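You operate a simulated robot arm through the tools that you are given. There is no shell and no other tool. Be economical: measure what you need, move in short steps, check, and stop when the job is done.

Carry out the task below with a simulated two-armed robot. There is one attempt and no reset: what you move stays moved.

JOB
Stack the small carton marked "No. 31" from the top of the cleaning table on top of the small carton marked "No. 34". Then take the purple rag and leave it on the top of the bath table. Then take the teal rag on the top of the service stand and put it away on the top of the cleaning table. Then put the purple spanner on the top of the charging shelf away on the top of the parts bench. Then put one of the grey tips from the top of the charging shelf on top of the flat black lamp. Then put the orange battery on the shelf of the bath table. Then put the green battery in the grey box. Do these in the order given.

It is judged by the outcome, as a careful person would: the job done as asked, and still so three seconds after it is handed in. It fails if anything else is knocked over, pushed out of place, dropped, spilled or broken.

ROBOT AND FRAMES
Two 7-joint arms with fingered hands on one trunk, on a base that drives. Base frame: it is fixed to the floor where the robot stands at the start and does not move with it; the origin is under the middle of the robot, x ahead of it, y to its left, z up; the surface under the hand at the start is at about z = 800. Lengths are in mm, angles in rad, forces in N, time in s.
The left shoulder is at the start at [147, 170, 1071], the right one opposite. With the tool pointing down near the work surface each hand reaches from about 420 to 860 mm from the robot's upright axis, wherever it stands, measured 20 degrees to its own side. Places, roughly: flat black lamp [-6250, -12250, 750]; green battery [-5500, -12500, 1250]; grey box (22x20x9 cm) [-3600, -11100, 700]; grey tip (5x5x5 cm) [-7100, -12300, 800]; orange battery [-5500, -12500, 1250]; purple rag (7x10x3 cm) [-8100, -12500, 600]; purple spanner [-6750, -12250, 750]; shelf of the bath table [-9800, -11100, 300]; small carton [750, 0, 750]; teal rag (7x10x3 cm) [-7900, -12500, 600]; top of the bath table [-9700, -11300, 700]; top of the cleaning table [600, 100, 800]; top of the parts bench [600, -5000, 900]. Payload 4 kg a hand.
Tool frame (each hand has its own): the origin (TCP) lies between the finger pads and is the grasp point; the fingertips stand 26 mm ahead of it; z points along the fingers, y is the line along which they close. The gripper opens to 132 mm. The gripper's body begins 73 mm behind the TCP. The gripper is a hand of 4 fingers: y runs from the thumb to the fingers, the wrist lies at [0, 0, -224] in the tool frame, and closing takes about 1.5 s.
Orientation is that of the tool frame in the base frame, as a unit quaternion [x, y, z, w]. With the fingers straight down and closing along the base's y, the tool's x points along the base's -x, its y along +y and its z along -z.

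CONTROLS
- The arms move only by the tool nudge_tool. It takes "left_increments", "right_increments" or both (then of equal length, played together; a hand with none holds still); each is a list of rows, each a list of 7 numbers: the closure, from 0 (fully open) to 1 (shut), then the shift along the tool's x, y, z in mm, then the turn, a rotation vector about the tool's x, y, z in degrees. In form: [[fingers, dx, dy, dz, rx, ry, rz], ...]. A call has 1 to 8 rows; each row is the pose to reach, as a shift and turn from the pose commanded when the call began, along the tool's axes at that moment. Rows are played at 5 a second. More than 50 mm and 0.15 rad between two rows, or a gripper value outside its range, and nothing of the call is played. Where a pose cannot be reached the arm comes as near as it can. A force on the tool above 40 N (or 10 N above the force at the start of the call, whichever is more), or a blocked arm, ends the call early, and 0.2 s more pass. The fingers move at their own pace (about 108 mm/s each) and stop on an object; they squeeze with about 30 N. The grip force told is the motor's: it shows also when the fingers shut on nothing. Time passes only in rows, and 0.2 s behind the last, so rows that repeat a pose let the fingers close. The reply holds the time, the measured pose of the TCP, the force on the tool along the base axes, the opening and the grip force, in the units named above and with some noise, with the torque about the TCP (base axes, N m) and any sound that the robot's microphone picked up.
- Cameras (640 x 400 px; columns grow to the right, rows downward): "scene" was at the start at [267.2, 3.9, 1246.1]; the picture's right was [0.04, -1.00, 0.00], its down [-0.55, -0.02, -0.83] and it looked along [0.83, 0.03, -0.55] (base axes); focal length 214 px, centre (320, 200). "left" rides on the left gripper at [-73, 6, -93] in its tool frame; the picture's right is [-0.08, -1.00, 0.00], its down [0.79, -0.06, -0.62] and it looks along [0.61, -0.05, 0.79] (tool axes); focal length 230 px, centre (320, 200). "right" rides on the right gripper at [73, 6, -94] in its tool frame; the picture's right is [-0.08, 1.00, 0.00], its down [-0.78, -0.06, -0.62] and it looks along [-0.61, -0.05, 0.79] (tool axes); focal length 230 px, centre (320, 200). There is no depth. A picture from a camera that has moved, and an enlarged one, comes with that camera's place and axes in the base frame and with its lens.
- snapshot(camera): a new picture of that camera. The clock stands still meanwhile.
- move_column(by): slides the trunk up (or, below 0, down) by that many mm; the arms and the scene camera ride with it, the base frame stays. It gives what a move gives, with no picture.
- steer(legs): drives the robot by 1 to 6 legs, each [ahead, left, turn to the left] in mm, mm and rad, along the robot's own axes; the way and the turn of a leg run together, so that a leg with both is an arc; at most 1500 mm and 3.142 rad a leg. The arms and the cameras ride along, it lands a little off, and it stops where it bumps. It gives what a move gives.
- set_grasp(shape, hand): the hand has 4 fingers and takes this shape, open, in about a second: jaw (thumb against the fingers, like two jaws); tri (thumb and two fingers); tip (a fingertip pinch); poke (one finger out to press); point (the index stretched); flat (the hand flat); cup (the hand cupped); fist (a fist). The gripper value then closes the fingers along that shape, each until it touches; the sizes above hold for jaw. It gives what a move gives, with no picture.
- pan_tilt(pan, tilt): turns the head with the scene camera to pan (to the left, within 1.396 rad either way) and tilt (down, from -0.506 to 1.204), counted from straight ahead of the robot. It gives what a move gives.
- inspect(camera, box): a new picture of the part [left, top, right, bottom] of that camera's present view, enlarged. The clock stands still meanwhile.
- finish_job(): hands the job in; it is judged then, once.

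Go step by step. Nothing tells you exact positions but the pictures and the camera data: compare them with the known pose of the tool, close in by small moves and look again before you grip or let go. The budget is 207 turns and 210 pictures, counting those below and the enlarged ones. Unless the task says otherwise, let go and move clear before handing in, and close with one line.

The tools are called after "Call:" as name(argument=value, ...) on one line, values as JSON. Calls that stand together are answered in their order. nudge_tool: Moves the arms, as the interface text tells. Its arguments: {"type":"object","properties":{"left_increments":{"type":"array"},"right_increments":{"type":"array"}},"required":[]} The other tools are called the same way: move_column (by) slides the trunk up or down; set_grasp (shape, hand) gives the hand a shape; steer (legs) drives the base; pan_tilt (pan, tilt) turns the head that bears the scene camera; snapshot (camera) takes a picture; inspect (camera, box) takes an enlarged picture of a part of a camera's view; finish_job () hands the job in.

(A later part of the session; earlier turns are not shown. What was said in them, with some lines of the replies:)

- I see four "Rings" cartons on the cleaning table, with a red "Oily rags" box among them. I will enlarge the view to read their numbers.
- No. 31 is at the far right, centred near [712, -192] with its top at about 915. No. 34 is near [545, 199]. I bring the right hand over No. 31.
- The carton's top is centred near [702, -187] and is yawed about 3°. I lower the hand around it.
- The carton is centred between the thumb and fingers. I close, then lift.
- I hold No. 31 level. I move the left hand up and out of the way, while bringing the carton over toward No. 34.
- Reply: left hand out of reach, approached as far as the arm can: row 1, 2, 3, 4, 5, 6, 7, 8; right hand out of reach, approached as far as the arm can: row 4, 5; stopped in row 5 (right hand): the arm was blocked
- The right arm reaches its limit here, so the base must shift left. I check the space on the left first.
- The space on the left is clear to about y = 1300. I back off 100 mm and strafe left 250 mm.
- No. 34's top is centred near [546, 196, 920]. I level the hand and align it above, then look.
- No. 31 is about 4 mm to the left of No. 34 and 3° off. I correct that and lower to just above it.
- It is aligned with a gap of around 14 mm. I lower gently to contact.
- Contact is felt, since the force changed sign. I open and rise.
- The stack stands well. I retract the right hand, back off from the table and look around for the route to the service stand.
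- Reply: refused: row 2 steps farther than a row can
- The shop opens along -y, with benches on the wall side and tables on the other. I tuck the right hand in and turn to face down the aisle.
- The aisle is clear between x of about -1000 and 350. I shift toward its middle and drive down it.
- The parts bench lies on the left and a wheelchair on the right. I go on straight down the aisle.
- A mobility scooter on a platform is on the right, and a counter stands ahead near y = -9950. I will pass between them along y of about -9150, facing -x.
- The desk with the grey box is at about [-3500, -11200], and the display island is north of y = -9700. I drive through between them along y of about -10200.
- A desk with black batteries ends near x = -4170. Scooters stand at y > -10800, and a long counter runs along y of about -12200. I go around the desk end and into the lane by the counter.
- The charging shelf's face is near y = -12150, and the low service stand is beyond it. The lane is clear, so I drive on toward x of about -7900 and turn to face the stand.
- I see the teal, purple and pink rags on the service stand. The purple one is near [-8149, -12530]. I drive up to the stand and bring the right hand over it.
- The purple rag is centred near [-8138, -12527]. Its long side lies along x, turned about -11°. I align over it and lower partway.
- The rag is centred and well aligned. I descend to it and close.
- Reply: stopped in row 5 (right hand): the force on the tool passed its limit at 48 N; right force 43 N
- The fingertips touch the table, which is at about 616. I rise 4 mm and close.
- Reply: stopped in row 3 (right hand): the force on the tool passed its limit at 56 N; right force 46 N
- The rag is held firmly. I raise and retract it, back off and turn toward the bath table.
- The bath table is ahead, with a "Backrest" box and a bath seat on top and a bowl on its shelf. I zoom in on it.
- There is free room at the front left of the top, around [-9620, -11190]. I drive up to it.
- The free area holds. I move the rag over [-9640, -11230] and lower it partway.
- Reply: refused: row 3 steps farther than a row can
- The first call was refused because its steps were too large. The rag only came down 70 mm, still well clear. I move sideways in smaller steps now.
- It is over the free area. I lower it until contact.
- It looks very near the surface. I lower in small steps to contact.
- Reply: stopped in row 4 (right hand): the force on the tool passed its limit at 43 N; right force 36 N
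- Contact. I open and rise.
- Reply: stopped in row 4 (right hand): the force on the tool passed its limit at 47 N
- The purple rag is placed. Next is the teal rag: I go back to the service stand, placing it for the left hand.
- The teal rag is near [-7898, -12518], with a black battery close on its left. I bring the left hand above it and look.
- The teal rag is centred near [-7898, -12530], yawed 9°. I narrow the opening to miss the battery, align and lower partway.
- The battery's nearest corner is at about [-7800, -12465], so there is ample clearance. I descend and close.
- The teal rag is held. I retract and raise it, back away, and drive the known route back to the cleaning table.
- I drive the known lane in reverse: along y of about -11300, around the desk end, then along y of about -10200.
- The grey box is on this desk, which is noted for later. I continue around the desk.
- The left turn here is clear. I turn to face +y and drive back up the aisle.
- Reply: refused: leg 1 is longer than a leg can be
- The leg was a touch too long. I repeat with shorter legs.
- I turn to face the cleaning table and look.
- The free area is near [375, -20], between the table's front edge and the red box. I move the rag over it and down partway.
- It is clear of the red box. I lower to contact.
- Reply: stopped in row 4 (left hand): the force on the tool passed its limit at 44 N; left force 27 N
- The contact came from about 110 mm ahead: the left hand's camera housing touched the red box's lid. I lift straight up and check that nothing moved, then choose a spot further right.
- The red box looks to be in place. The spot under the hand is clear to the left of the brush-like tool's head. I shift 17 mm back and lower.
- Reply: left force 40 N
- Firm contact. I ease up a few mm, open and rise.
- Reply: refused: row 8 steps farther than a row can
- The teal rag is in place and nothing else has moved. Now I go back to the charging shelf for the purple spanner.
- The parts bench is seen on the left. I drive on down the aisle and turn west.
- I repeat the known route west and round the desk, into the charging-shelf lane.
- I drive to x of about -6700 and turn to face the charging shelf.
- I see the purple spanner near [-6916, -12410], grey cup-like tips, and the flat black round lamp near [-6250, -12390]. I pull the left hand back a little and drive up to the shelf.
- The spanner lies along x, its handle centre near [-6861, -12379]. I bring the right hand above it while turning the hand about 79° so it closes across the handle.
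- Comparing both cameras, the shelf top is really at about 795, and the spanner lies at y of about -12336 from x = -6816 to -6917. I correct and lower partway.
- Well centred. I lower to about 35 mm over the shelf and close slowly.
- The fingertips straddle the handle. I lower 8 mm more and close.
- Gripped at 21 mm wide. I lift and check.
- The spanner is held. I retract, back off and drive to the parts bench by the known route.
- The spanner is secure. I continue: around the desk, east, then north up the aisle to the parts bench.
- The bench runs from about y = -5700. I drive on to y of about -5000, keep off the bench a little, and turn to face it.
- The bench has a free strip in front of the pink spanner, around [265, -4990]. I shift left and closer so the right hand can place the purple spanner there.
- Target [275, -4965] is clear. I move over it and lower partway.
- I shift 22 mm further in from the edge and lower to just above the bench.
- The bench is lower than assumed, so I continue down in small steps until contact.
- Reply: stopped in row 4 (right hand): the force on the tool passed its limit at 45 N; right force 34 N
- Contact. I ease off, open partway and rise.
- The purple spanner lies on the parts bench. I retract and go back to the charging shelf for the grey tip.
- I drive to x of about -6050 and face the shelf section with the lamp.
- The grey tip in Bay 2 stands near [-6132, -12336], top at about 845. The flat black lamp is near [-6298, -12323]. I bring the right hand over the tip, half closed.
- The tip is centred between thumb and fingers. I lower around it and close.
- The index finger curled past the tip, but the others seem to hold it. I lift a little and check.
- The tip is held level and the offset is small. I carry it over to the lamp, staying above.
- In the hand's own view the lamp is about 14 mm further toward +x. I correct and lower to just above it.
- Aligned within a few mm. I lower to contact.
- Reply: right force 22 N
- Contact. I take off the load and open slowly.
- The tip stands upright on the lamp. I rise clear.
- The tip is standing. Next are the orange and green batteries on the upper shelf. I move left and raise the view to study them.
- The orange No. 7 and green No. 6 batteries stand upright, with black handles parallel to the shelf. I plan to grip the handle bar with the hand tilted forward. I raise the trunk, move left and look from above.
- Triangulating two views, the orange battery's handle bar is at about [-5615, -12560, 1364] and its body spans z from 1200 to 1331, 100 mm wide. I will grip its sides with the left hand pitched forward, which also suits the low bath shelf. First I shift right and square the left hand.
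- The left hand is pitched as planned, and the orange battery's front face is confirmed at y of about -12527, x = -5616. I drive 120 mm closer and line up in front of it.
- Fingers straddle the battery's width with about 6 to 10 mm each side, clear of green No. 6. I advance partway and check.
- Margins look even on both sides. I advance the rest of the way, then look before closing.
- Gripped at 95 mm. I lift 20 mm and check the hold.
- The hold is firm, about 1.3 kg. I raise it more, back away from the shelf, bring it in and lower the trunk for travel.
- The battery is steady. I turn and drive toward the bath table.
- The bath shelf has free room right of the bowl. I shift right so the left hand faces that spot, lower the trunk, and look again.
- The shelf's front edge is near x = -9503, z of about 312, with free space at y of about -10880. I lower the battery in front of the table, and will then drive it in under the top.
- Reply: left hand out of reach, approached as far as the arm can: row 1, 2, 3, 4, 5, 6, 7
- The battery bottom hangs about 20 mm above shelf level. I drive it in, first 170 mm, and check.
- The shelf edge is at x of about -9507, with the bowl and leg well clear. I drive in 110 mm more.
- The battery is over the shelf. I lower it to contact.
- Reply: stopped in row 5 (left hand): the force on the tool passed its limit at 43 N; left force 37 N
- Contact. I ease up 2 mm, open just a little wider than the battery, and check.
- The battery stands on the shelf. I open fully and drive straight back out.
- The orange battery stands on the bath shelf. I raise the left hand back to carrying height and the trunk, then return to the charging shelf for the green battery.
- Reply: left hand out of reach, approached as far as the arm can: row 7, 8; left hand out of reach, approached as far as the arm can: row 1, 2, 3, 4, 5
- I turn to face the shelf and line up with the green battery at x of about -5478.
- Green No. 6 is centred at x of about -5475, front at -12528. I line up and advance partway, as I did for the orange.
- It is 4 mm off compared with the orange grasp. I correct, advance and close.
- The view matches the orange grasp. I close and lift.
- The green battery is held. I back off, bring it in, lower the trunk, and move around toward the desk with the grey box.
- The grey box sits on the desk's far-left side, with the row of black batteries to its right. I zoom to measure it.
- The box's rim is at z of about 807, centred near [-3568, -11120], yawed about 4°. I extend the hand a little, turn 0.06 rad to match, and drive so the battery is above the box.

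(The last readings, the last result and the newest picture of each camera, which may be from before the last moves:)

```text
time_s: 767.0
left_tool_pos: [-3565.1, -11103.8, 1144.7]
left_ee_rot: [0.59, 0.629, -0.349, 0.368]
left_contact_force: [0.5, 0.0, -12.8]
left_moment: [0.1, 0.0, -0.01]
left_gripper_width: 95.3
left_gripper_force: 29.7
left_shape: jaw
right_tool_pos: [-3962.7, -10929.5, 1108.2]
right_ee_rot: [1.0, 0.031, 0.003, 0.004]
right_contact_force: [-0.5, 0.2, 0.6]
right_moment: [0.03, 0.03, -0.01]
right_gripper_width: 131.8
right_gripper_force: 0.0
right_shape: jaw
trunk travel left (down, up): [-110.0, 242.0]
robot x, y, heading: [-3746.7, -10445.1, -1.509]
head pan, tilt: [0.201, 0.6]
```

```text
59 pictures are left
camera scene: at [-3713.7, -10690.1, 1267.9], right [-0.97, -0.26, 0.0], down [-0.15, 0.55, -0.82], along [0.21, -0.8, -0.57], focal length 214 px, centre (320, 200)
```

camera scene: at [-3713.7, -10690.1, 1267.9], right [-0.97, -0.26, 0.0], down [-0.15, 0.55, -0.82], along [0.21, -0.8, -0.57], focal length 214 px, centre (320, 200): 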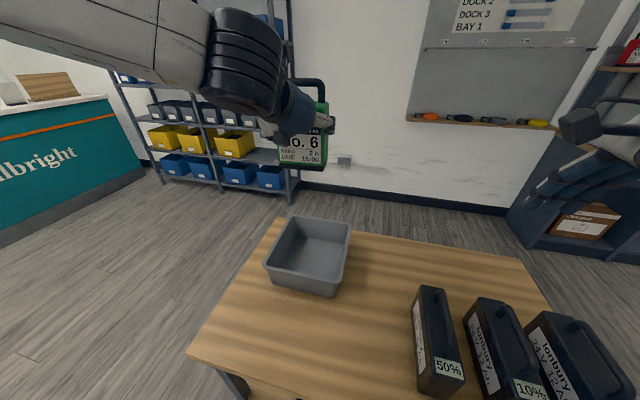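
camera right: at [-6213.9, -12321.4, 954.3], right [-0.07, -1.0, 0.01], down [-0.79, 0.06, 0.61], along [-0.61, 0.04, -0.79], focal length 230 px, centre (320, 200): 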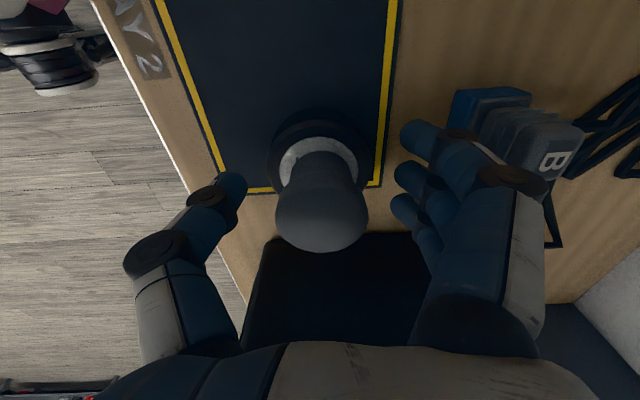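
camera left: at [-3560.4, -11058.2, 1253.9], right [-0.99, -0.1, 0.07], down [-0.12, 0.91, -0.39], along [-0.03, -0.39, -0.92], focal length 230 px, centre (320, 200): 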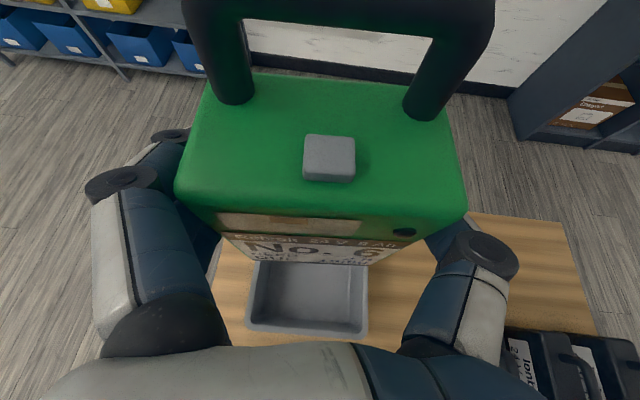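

The near rim edge measured again agrees: the box centre is at about [-3569, -11120]. I shift 4 mm and lower the battery to just above the rim.

Call:
nudge_tool(left_increments=[[1, 35, -4, 19.5, 0, 0, 0], [1, 70, -4, 39, 0, 0, 0], [1, 105, -4, 58.5, 0, 0, 0], [1, 140, -4, 78, 0, 0, 0], [1, 175, -4, 97.5, 0, 0, 0], [1, 201, -4, 112, 0, 0, 0], [1, 201, -4, 112, 0, 0, 0]])

Call:
snapshot(camera="left")

Call:
snapshot(camera="scene")

```text
time_s: 768.6
left_tool_pos: [-3570.4, -11104.3, 916.0]
left_ee_rot: [0.589, 0.629, -0.349, 0.368]
left_contact_force: [0.2, -0.3, -12.3]
left_moment: [0.1, 0.02, -0.02]
left_gripper_width: 95.5
left_gripper_force: 30.1
left_shape: jaw
right_tool_pos: [-3963.7, -10928.8, 1108.5]
right_ee_rot: [0.999, 0.031, 0.004, 0.004]
right_contact_force: [1.1, 1.0, -0.9]
right_moment: [0.0, -0.03, -0.04]
right_gripper_width: 132.0
right_gripper_force: 0.1
right_shape: jaw
trunk travel left (down, up): [-110.0, 242.0]
robot x, y, heading: [-3746.7, -10447.4, -1.512]
head pan, tilt: [0.201, 0.6]
```

```text
58 pictures are left
camera left: at [-3566.3, -11058.8, 1024.3], right [-0.99, -0.1, 0.07], down [-0.12, 0.91, -0.39], along [-0.03, -0.39, -0.92], focal length 230 px, centre (320, 200)
```

left: 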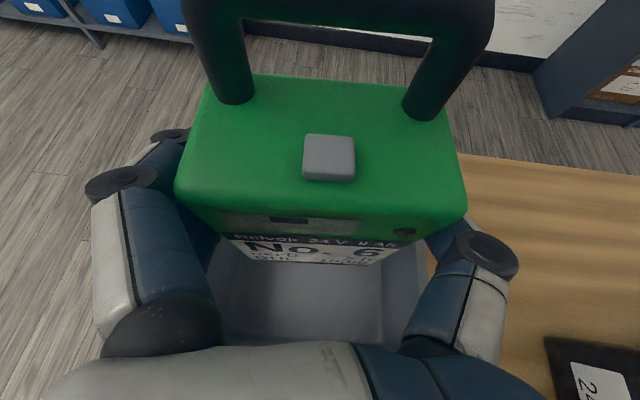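

```text
57 pictures are left
camera scene: at [-3714.1, -10689.3, 1268.2], right [-0.97, -0.26, 0.0], down [-0.15, 0.55, -0.82], along [0.21, -0.8, -0.57], focal length 214 px, centre (320, 200)
```

scene: 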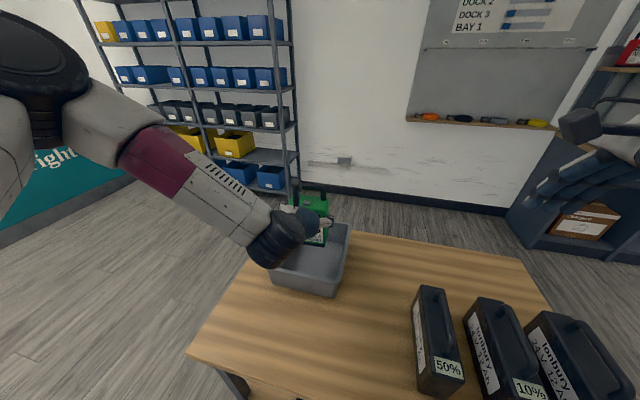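

Call:
inspect(camera="scene", box=[250, 170, 370, 310])

Call:
inspect(camera="left", box=[180, 200, 460, 370])

```text
2.86 times, centred on (310, 240) of scene
camera zoom: at [-3714.1, -10689.3, 1268.2], right [-0.97, -0.26, 0.0], down [-0.15, 0.55, -0.82], along [0.21, -0.8, -0.57], focal length 613 px, centre (349, 86)
```

zoom: 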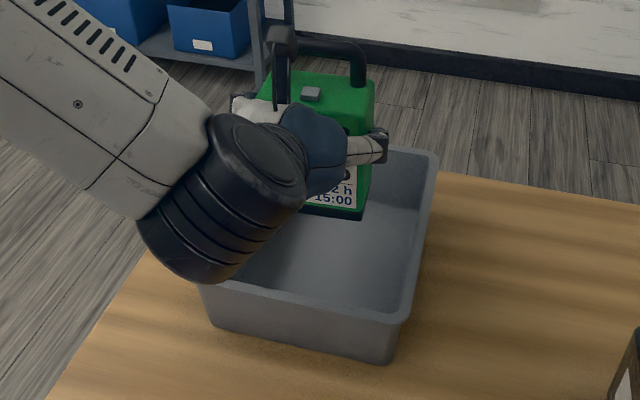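

```text
2.29 times, centred on (320, 285) of left
camera zoom: at [-3566.3, -11058.8, 1024.3], right [-0.99, -0.1, 0.07], down [-0.12, 0.91, -0.39], along [-0.03, -0.39, -0.92], focal length 526 px, centre (320, 6)
```

zoom: 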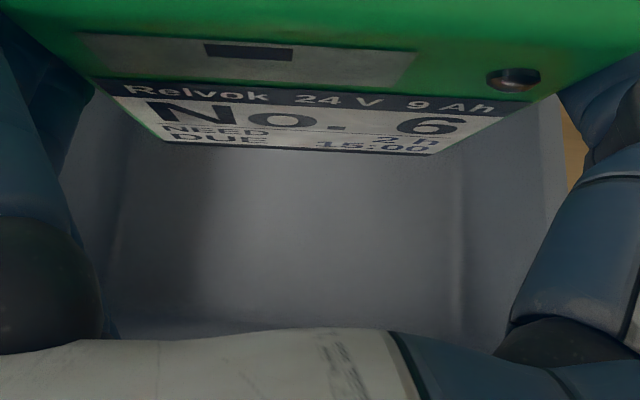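

Centred within the box. I lower it inside toward the floor of the box.

Call:
nudge_tool(left_increments=[[1, 26, 0, 14.6, 0, 0, 0], [1, 52, 0, 29, 0, 0, 0], [1, 70, 0, 39, 0, 0, 0], [1, 83, 0, 46, 0, 0, 0], [1, 83, 0, 46, 0, 0, 0]])

Call:
snapshot(camera="left")

Call:
inspect(camera="scene", box=[250, 170, 370, 310])

```text
time_s: 769.9
left_tool_pos: [-3570.6, -11104.8, 818.2]
left_ee_rot: [0.589, 0.628, -0.349, 0.369]
left_contact_force: [0.1, 0.3, -13.0]
left_moment: [0.15, -0.01, 0.01]
left_gripper_width: 95.4
left_gripper_force: 29.8
left_shape: jaw
right_tool_pos: [-3962.5, -10928.6, 1109.0]
right_ee_rot: [0.999, 0.031, 0.005, 0.003]
right_contact_force: [0.7, -0.8, -0.3]
right_moment: [-0.02, -0.02, 0.01]
right_gripper_width: 132.0
right_gripper_force: 0.0
right_shape: jaw
trunk travel left (down, up): [-110.0, 242.0]
robot x, y, heading: [-3744.5, -10446.1, -1.513]
head pan, tilt: [0.201, 0.6]
```

```text
54 pictures are left
camera left: at [-3566.4, -11058.2, 928.3], right [-0.99, -0.1, 0.07], down [-0.12, 0.91, -0.39], along [-0.03, -0.39, -0.92], focal length 230 px, centre (320, 200)
```

left: 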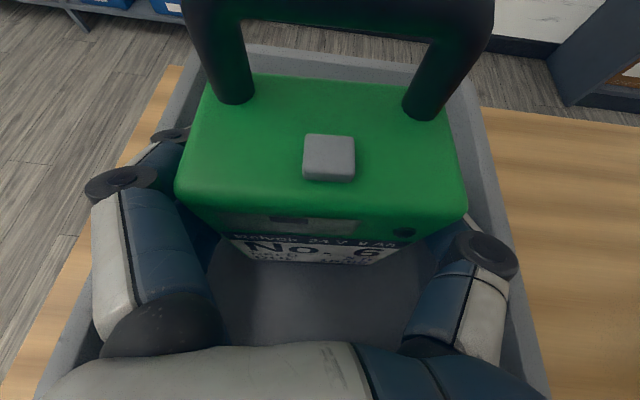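

```text
2.86 times, centred on (310, 240) of scene
camera zoom: at [-3714.0, -10689.7, 1268.1], right [-0.97, -0.26, 0.0], down [-0.15, 0.55, -0.82], along [0.21, -0.8, -0.57], focal length 613 px, centre (349, 86)
```

zoom: 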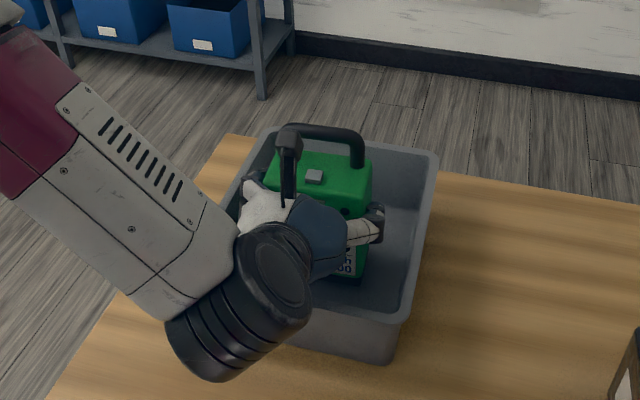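

No contact yet and well clear of the walls. I lower the last bit to contact.

Call:
nudge_tool(left_increments=[[1, 4, 0, 2, 0, 0, 0], [1, 8, 0, 4.5, 0, 0, 0], [1, 12, 0, 6.7, 0, 0, 0], [1, 16, 0, 9, 0, 0, 0], [1, 19, 0, 10.6, 0, 0, 0]])

```text
time_s: 771.2
left_tool_pos: [-3571.6, -11107.4, 810.2]
left_ee_rot: [0.583, 0.624, -0.358, 0.377]
left_contact_force: [1.1, 9.1, 28.1]
left_moment: [-0.28, -0.28, 0.09]
left_gripper_width: 95.2
left_gripper_force: 29.9
left_shape: jaw
right_tool_pos: [-3963.1, -10925.9, 1110.5]
right_ee_rot: [0.999, 0.033, 0.004, 0.006]
right_contact_force: [1.3, 0.0, 0.7]
right_moment: [0.0, -0.02, 0.0]
right_gripper_width: 132.1
right_gripper_force: 0.1
right_shape: jaw
trunk travel left (down, up): [-110.0, 242.0]
robot x, y, heading: [-3745.4, -10450.0, -1.511]
head pan, tilt: [0.201, 0.6]
stopped in row 5 (left hand): the force on the tool passed its limit at 42 N (the readings are from after the stop); the commanded pose is now the measured one
```

Contact with the box floor, as predicted. I ease up slightly and open a little.

Call:
nudge_tool(left_increments=[[1, -2, 0, -1, 0, 0, 0], [0.6, -2, 0, -1, 0, 0, 0], [0.3, -2, 0, -1, 0, 0, 0], [0.18, -2, 0, -1, 0, 0, 0], [0.15, -2, 0, -1, 0, 0, 0]])

Call:
snapshot(camera="left")

Call:
inspect(camera="scene", box=[250, 170, 370, 310])

```text
time_s: 772.4
left_tool_pos: [-3570.3, -11105.8, 803.8]
left_ee_rot: [0.588, 0.627, -0.351, 0.371]
left_contact_force: [-0.2, -0.5, 0.5]
left_moment: [0.01, 0.04, -0.03]
left_gripper_width: 112.1
left_gripper_force: 0.0
left_shape: jaw
right_tool_pos: [-3962.6, -10926.8, 1109.0]
right_ee_rot: [0.999, 0.032, 0.004, 0.003]
right_contact_force: [0.3, -0.3, 0.5]
right_moment: [-0.01, -0.02, -0.01]
right_gripper_width: 132.0
right_gripper_force: 0.1
right_shape: jaw
trunk travel left (down, up): [-110.0, 242.0]
robot x, y, heading: [-3746.2, -10447.2, -1.506]
head pan, tilt: [0.201, 0.6]
```

```text
52 pictures are left
camera left: at [-3566.6, -11058.7, 911.7], right [-0.99, -0.1, 0.07], down [-0.12, 0.91, -0.39], along [-0.03, -0.4, -0.92], focal length 230 px, centre (320, 200)
```

left: 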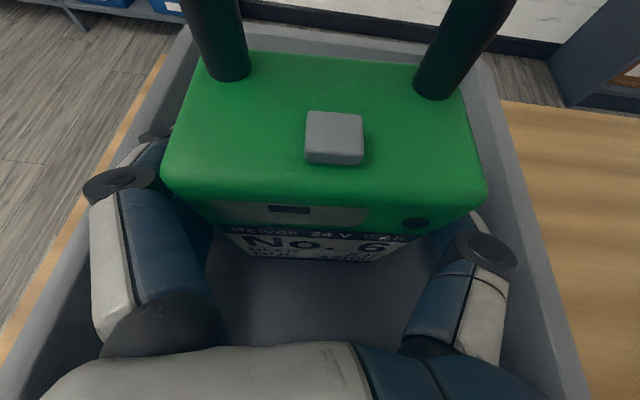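

```text
2.86 times, centred on (310, 240) of scene
camera zoom: at [-3714.3, -10688.7, 1267.7], right [-0.97, -0.26, 0.0], down [-0.15, 0.55, -0.83], along [0.21, -0.8, -0.56], focal length 613 px, centre (349, 86)
```

zoom: 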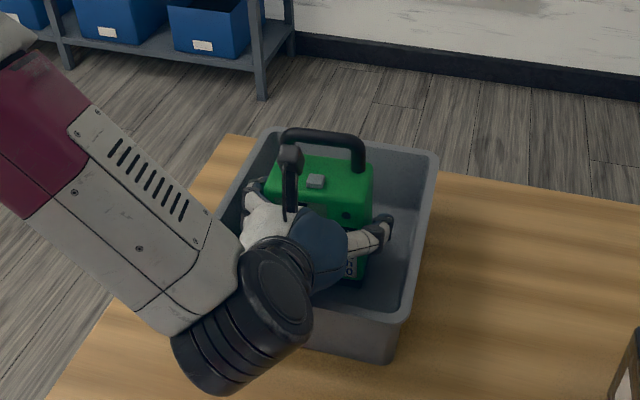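

The battery stands in the box and the fingers are clear of it. I rise straight up.

Call:
nudge_tool(left_increments=[[0.15, -9, 0, -5, 0, 0, 0], [0.15, -26, 0, -14.6, 0, 0, 0], [0.15, -52, 0, -29, 0, 0, 0], [0.15, -87, 0, -48.7, 0, 0, 0], [0.15, -122, 0, -68, 0, 0, 0], [0.15, -157, 0, -88, 0, 0, 0], [0.15, -192, 0, -107, 0, 0, 0], [0, -218, 0, -122, 0, 0, 0]])

Call:
snapshot(camera="scene")

Call:
snapshot(camera="left")

```text
time_s: 774.2
left_tool_pos: [-3570.0, -11101.6, 1056.9]
left_ee_rot: [0.587, 0.626, -0.353, 0.372]
left_contact_force: [0.4, 0.6, 0.2]
left_moment: [-0.04, 0.01, -0.02]
left_gripper_width: 132.0
left_gripper_force: 0.0
left_shape: jaw
right_tool_pos: [-3963.5, -10927.0, 1109.5]
right_ee_rot: [0.999, 0.032, 0.005, 0.005]
right_contact_force: [0.3, 0.7, -0.8]
right_moment: [0.0, -0.03, 0.02]
right_gripper_width: 132.0
right_gripper_force: 0.0
right_shape: jaw
trunk travel left (down, up): [-110.0, 242.0]
robot x, y, heading: [-3747.0, -10447.9, -1.509]
head pan, tilt: [0.201, 0.6]
```

```text
50 pictures are left
camera scene: at [-3714.4, -10688.2, 1268.4], right [-0.97, -0.26, 0.0], down [-0.15, 0.55, -0.83], along [0.21, -0.8, -0.56], focal length 214 px, centre (320, 200)
```

scene: 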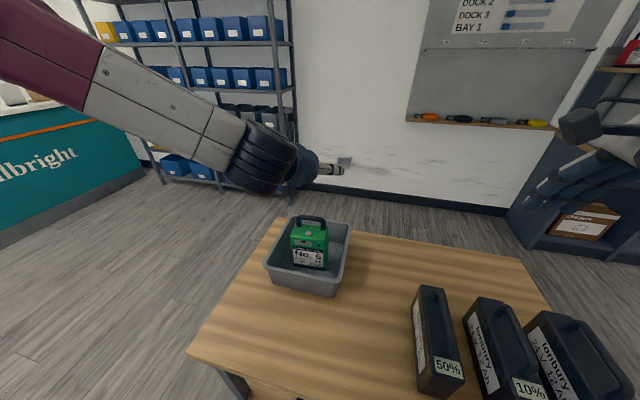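

```text
49 pictures are left
camera left: at [-3565.7, -11053.8, 1164.6], right [-0.99, -0.1, 0.07], down [-0.12, 0.91, -0.4], along [-0.03, -0.41, -0.91], focal length 230 px, centre (320, 200)
```

left: 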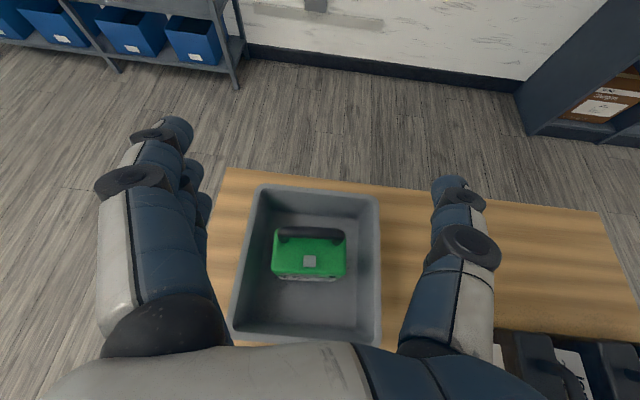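

The green battery stands upright in the grey box, and all seven parts of the job are done. Both hands are clear, so I back off a little and hand in.

Call:
steer(legs=[[-150, 0, 0]])

Call:
finish_job()

```text
time_s: 775.6
left_tool_pos: [-3577.8, -10953.7, 1055.9]
left_ee_rot: [0.586, 0.627, -0.353, 0.373]
left_contact_force: [1.0, -0.6, -0.4]
left_moment: [0.02, -0.01, 0.03]
left_gripper_width: 131.7
left_gripper_force: 0.1
left_shape: jaw
right_tool_pos: [-3972.6, -10779.4, 1109.4]
right_ee_rot: [0.999, 0.032, 0.004, 0.004]
right_contact_force: [0.1, 0.4, -0.6]
right_moment: [-0.02, -0.01, 0.0]
right_gripper_width: 131.7
right_gripper_force: 0.2
right_shape: jaw
trunk travel left (down, up): [-110.0, 242.0]
robot x, y, heading: [-3752.3, -10299.5, -1.511]
head pan, tilt: [0.201, 0.6]
```

```text
The job is handed in.
```

All seven steps are done in the order given, and the job is handed in; the left hand's camera housing once touched the red box's lid while I was placing the teal rag, but the box did not appear to move.
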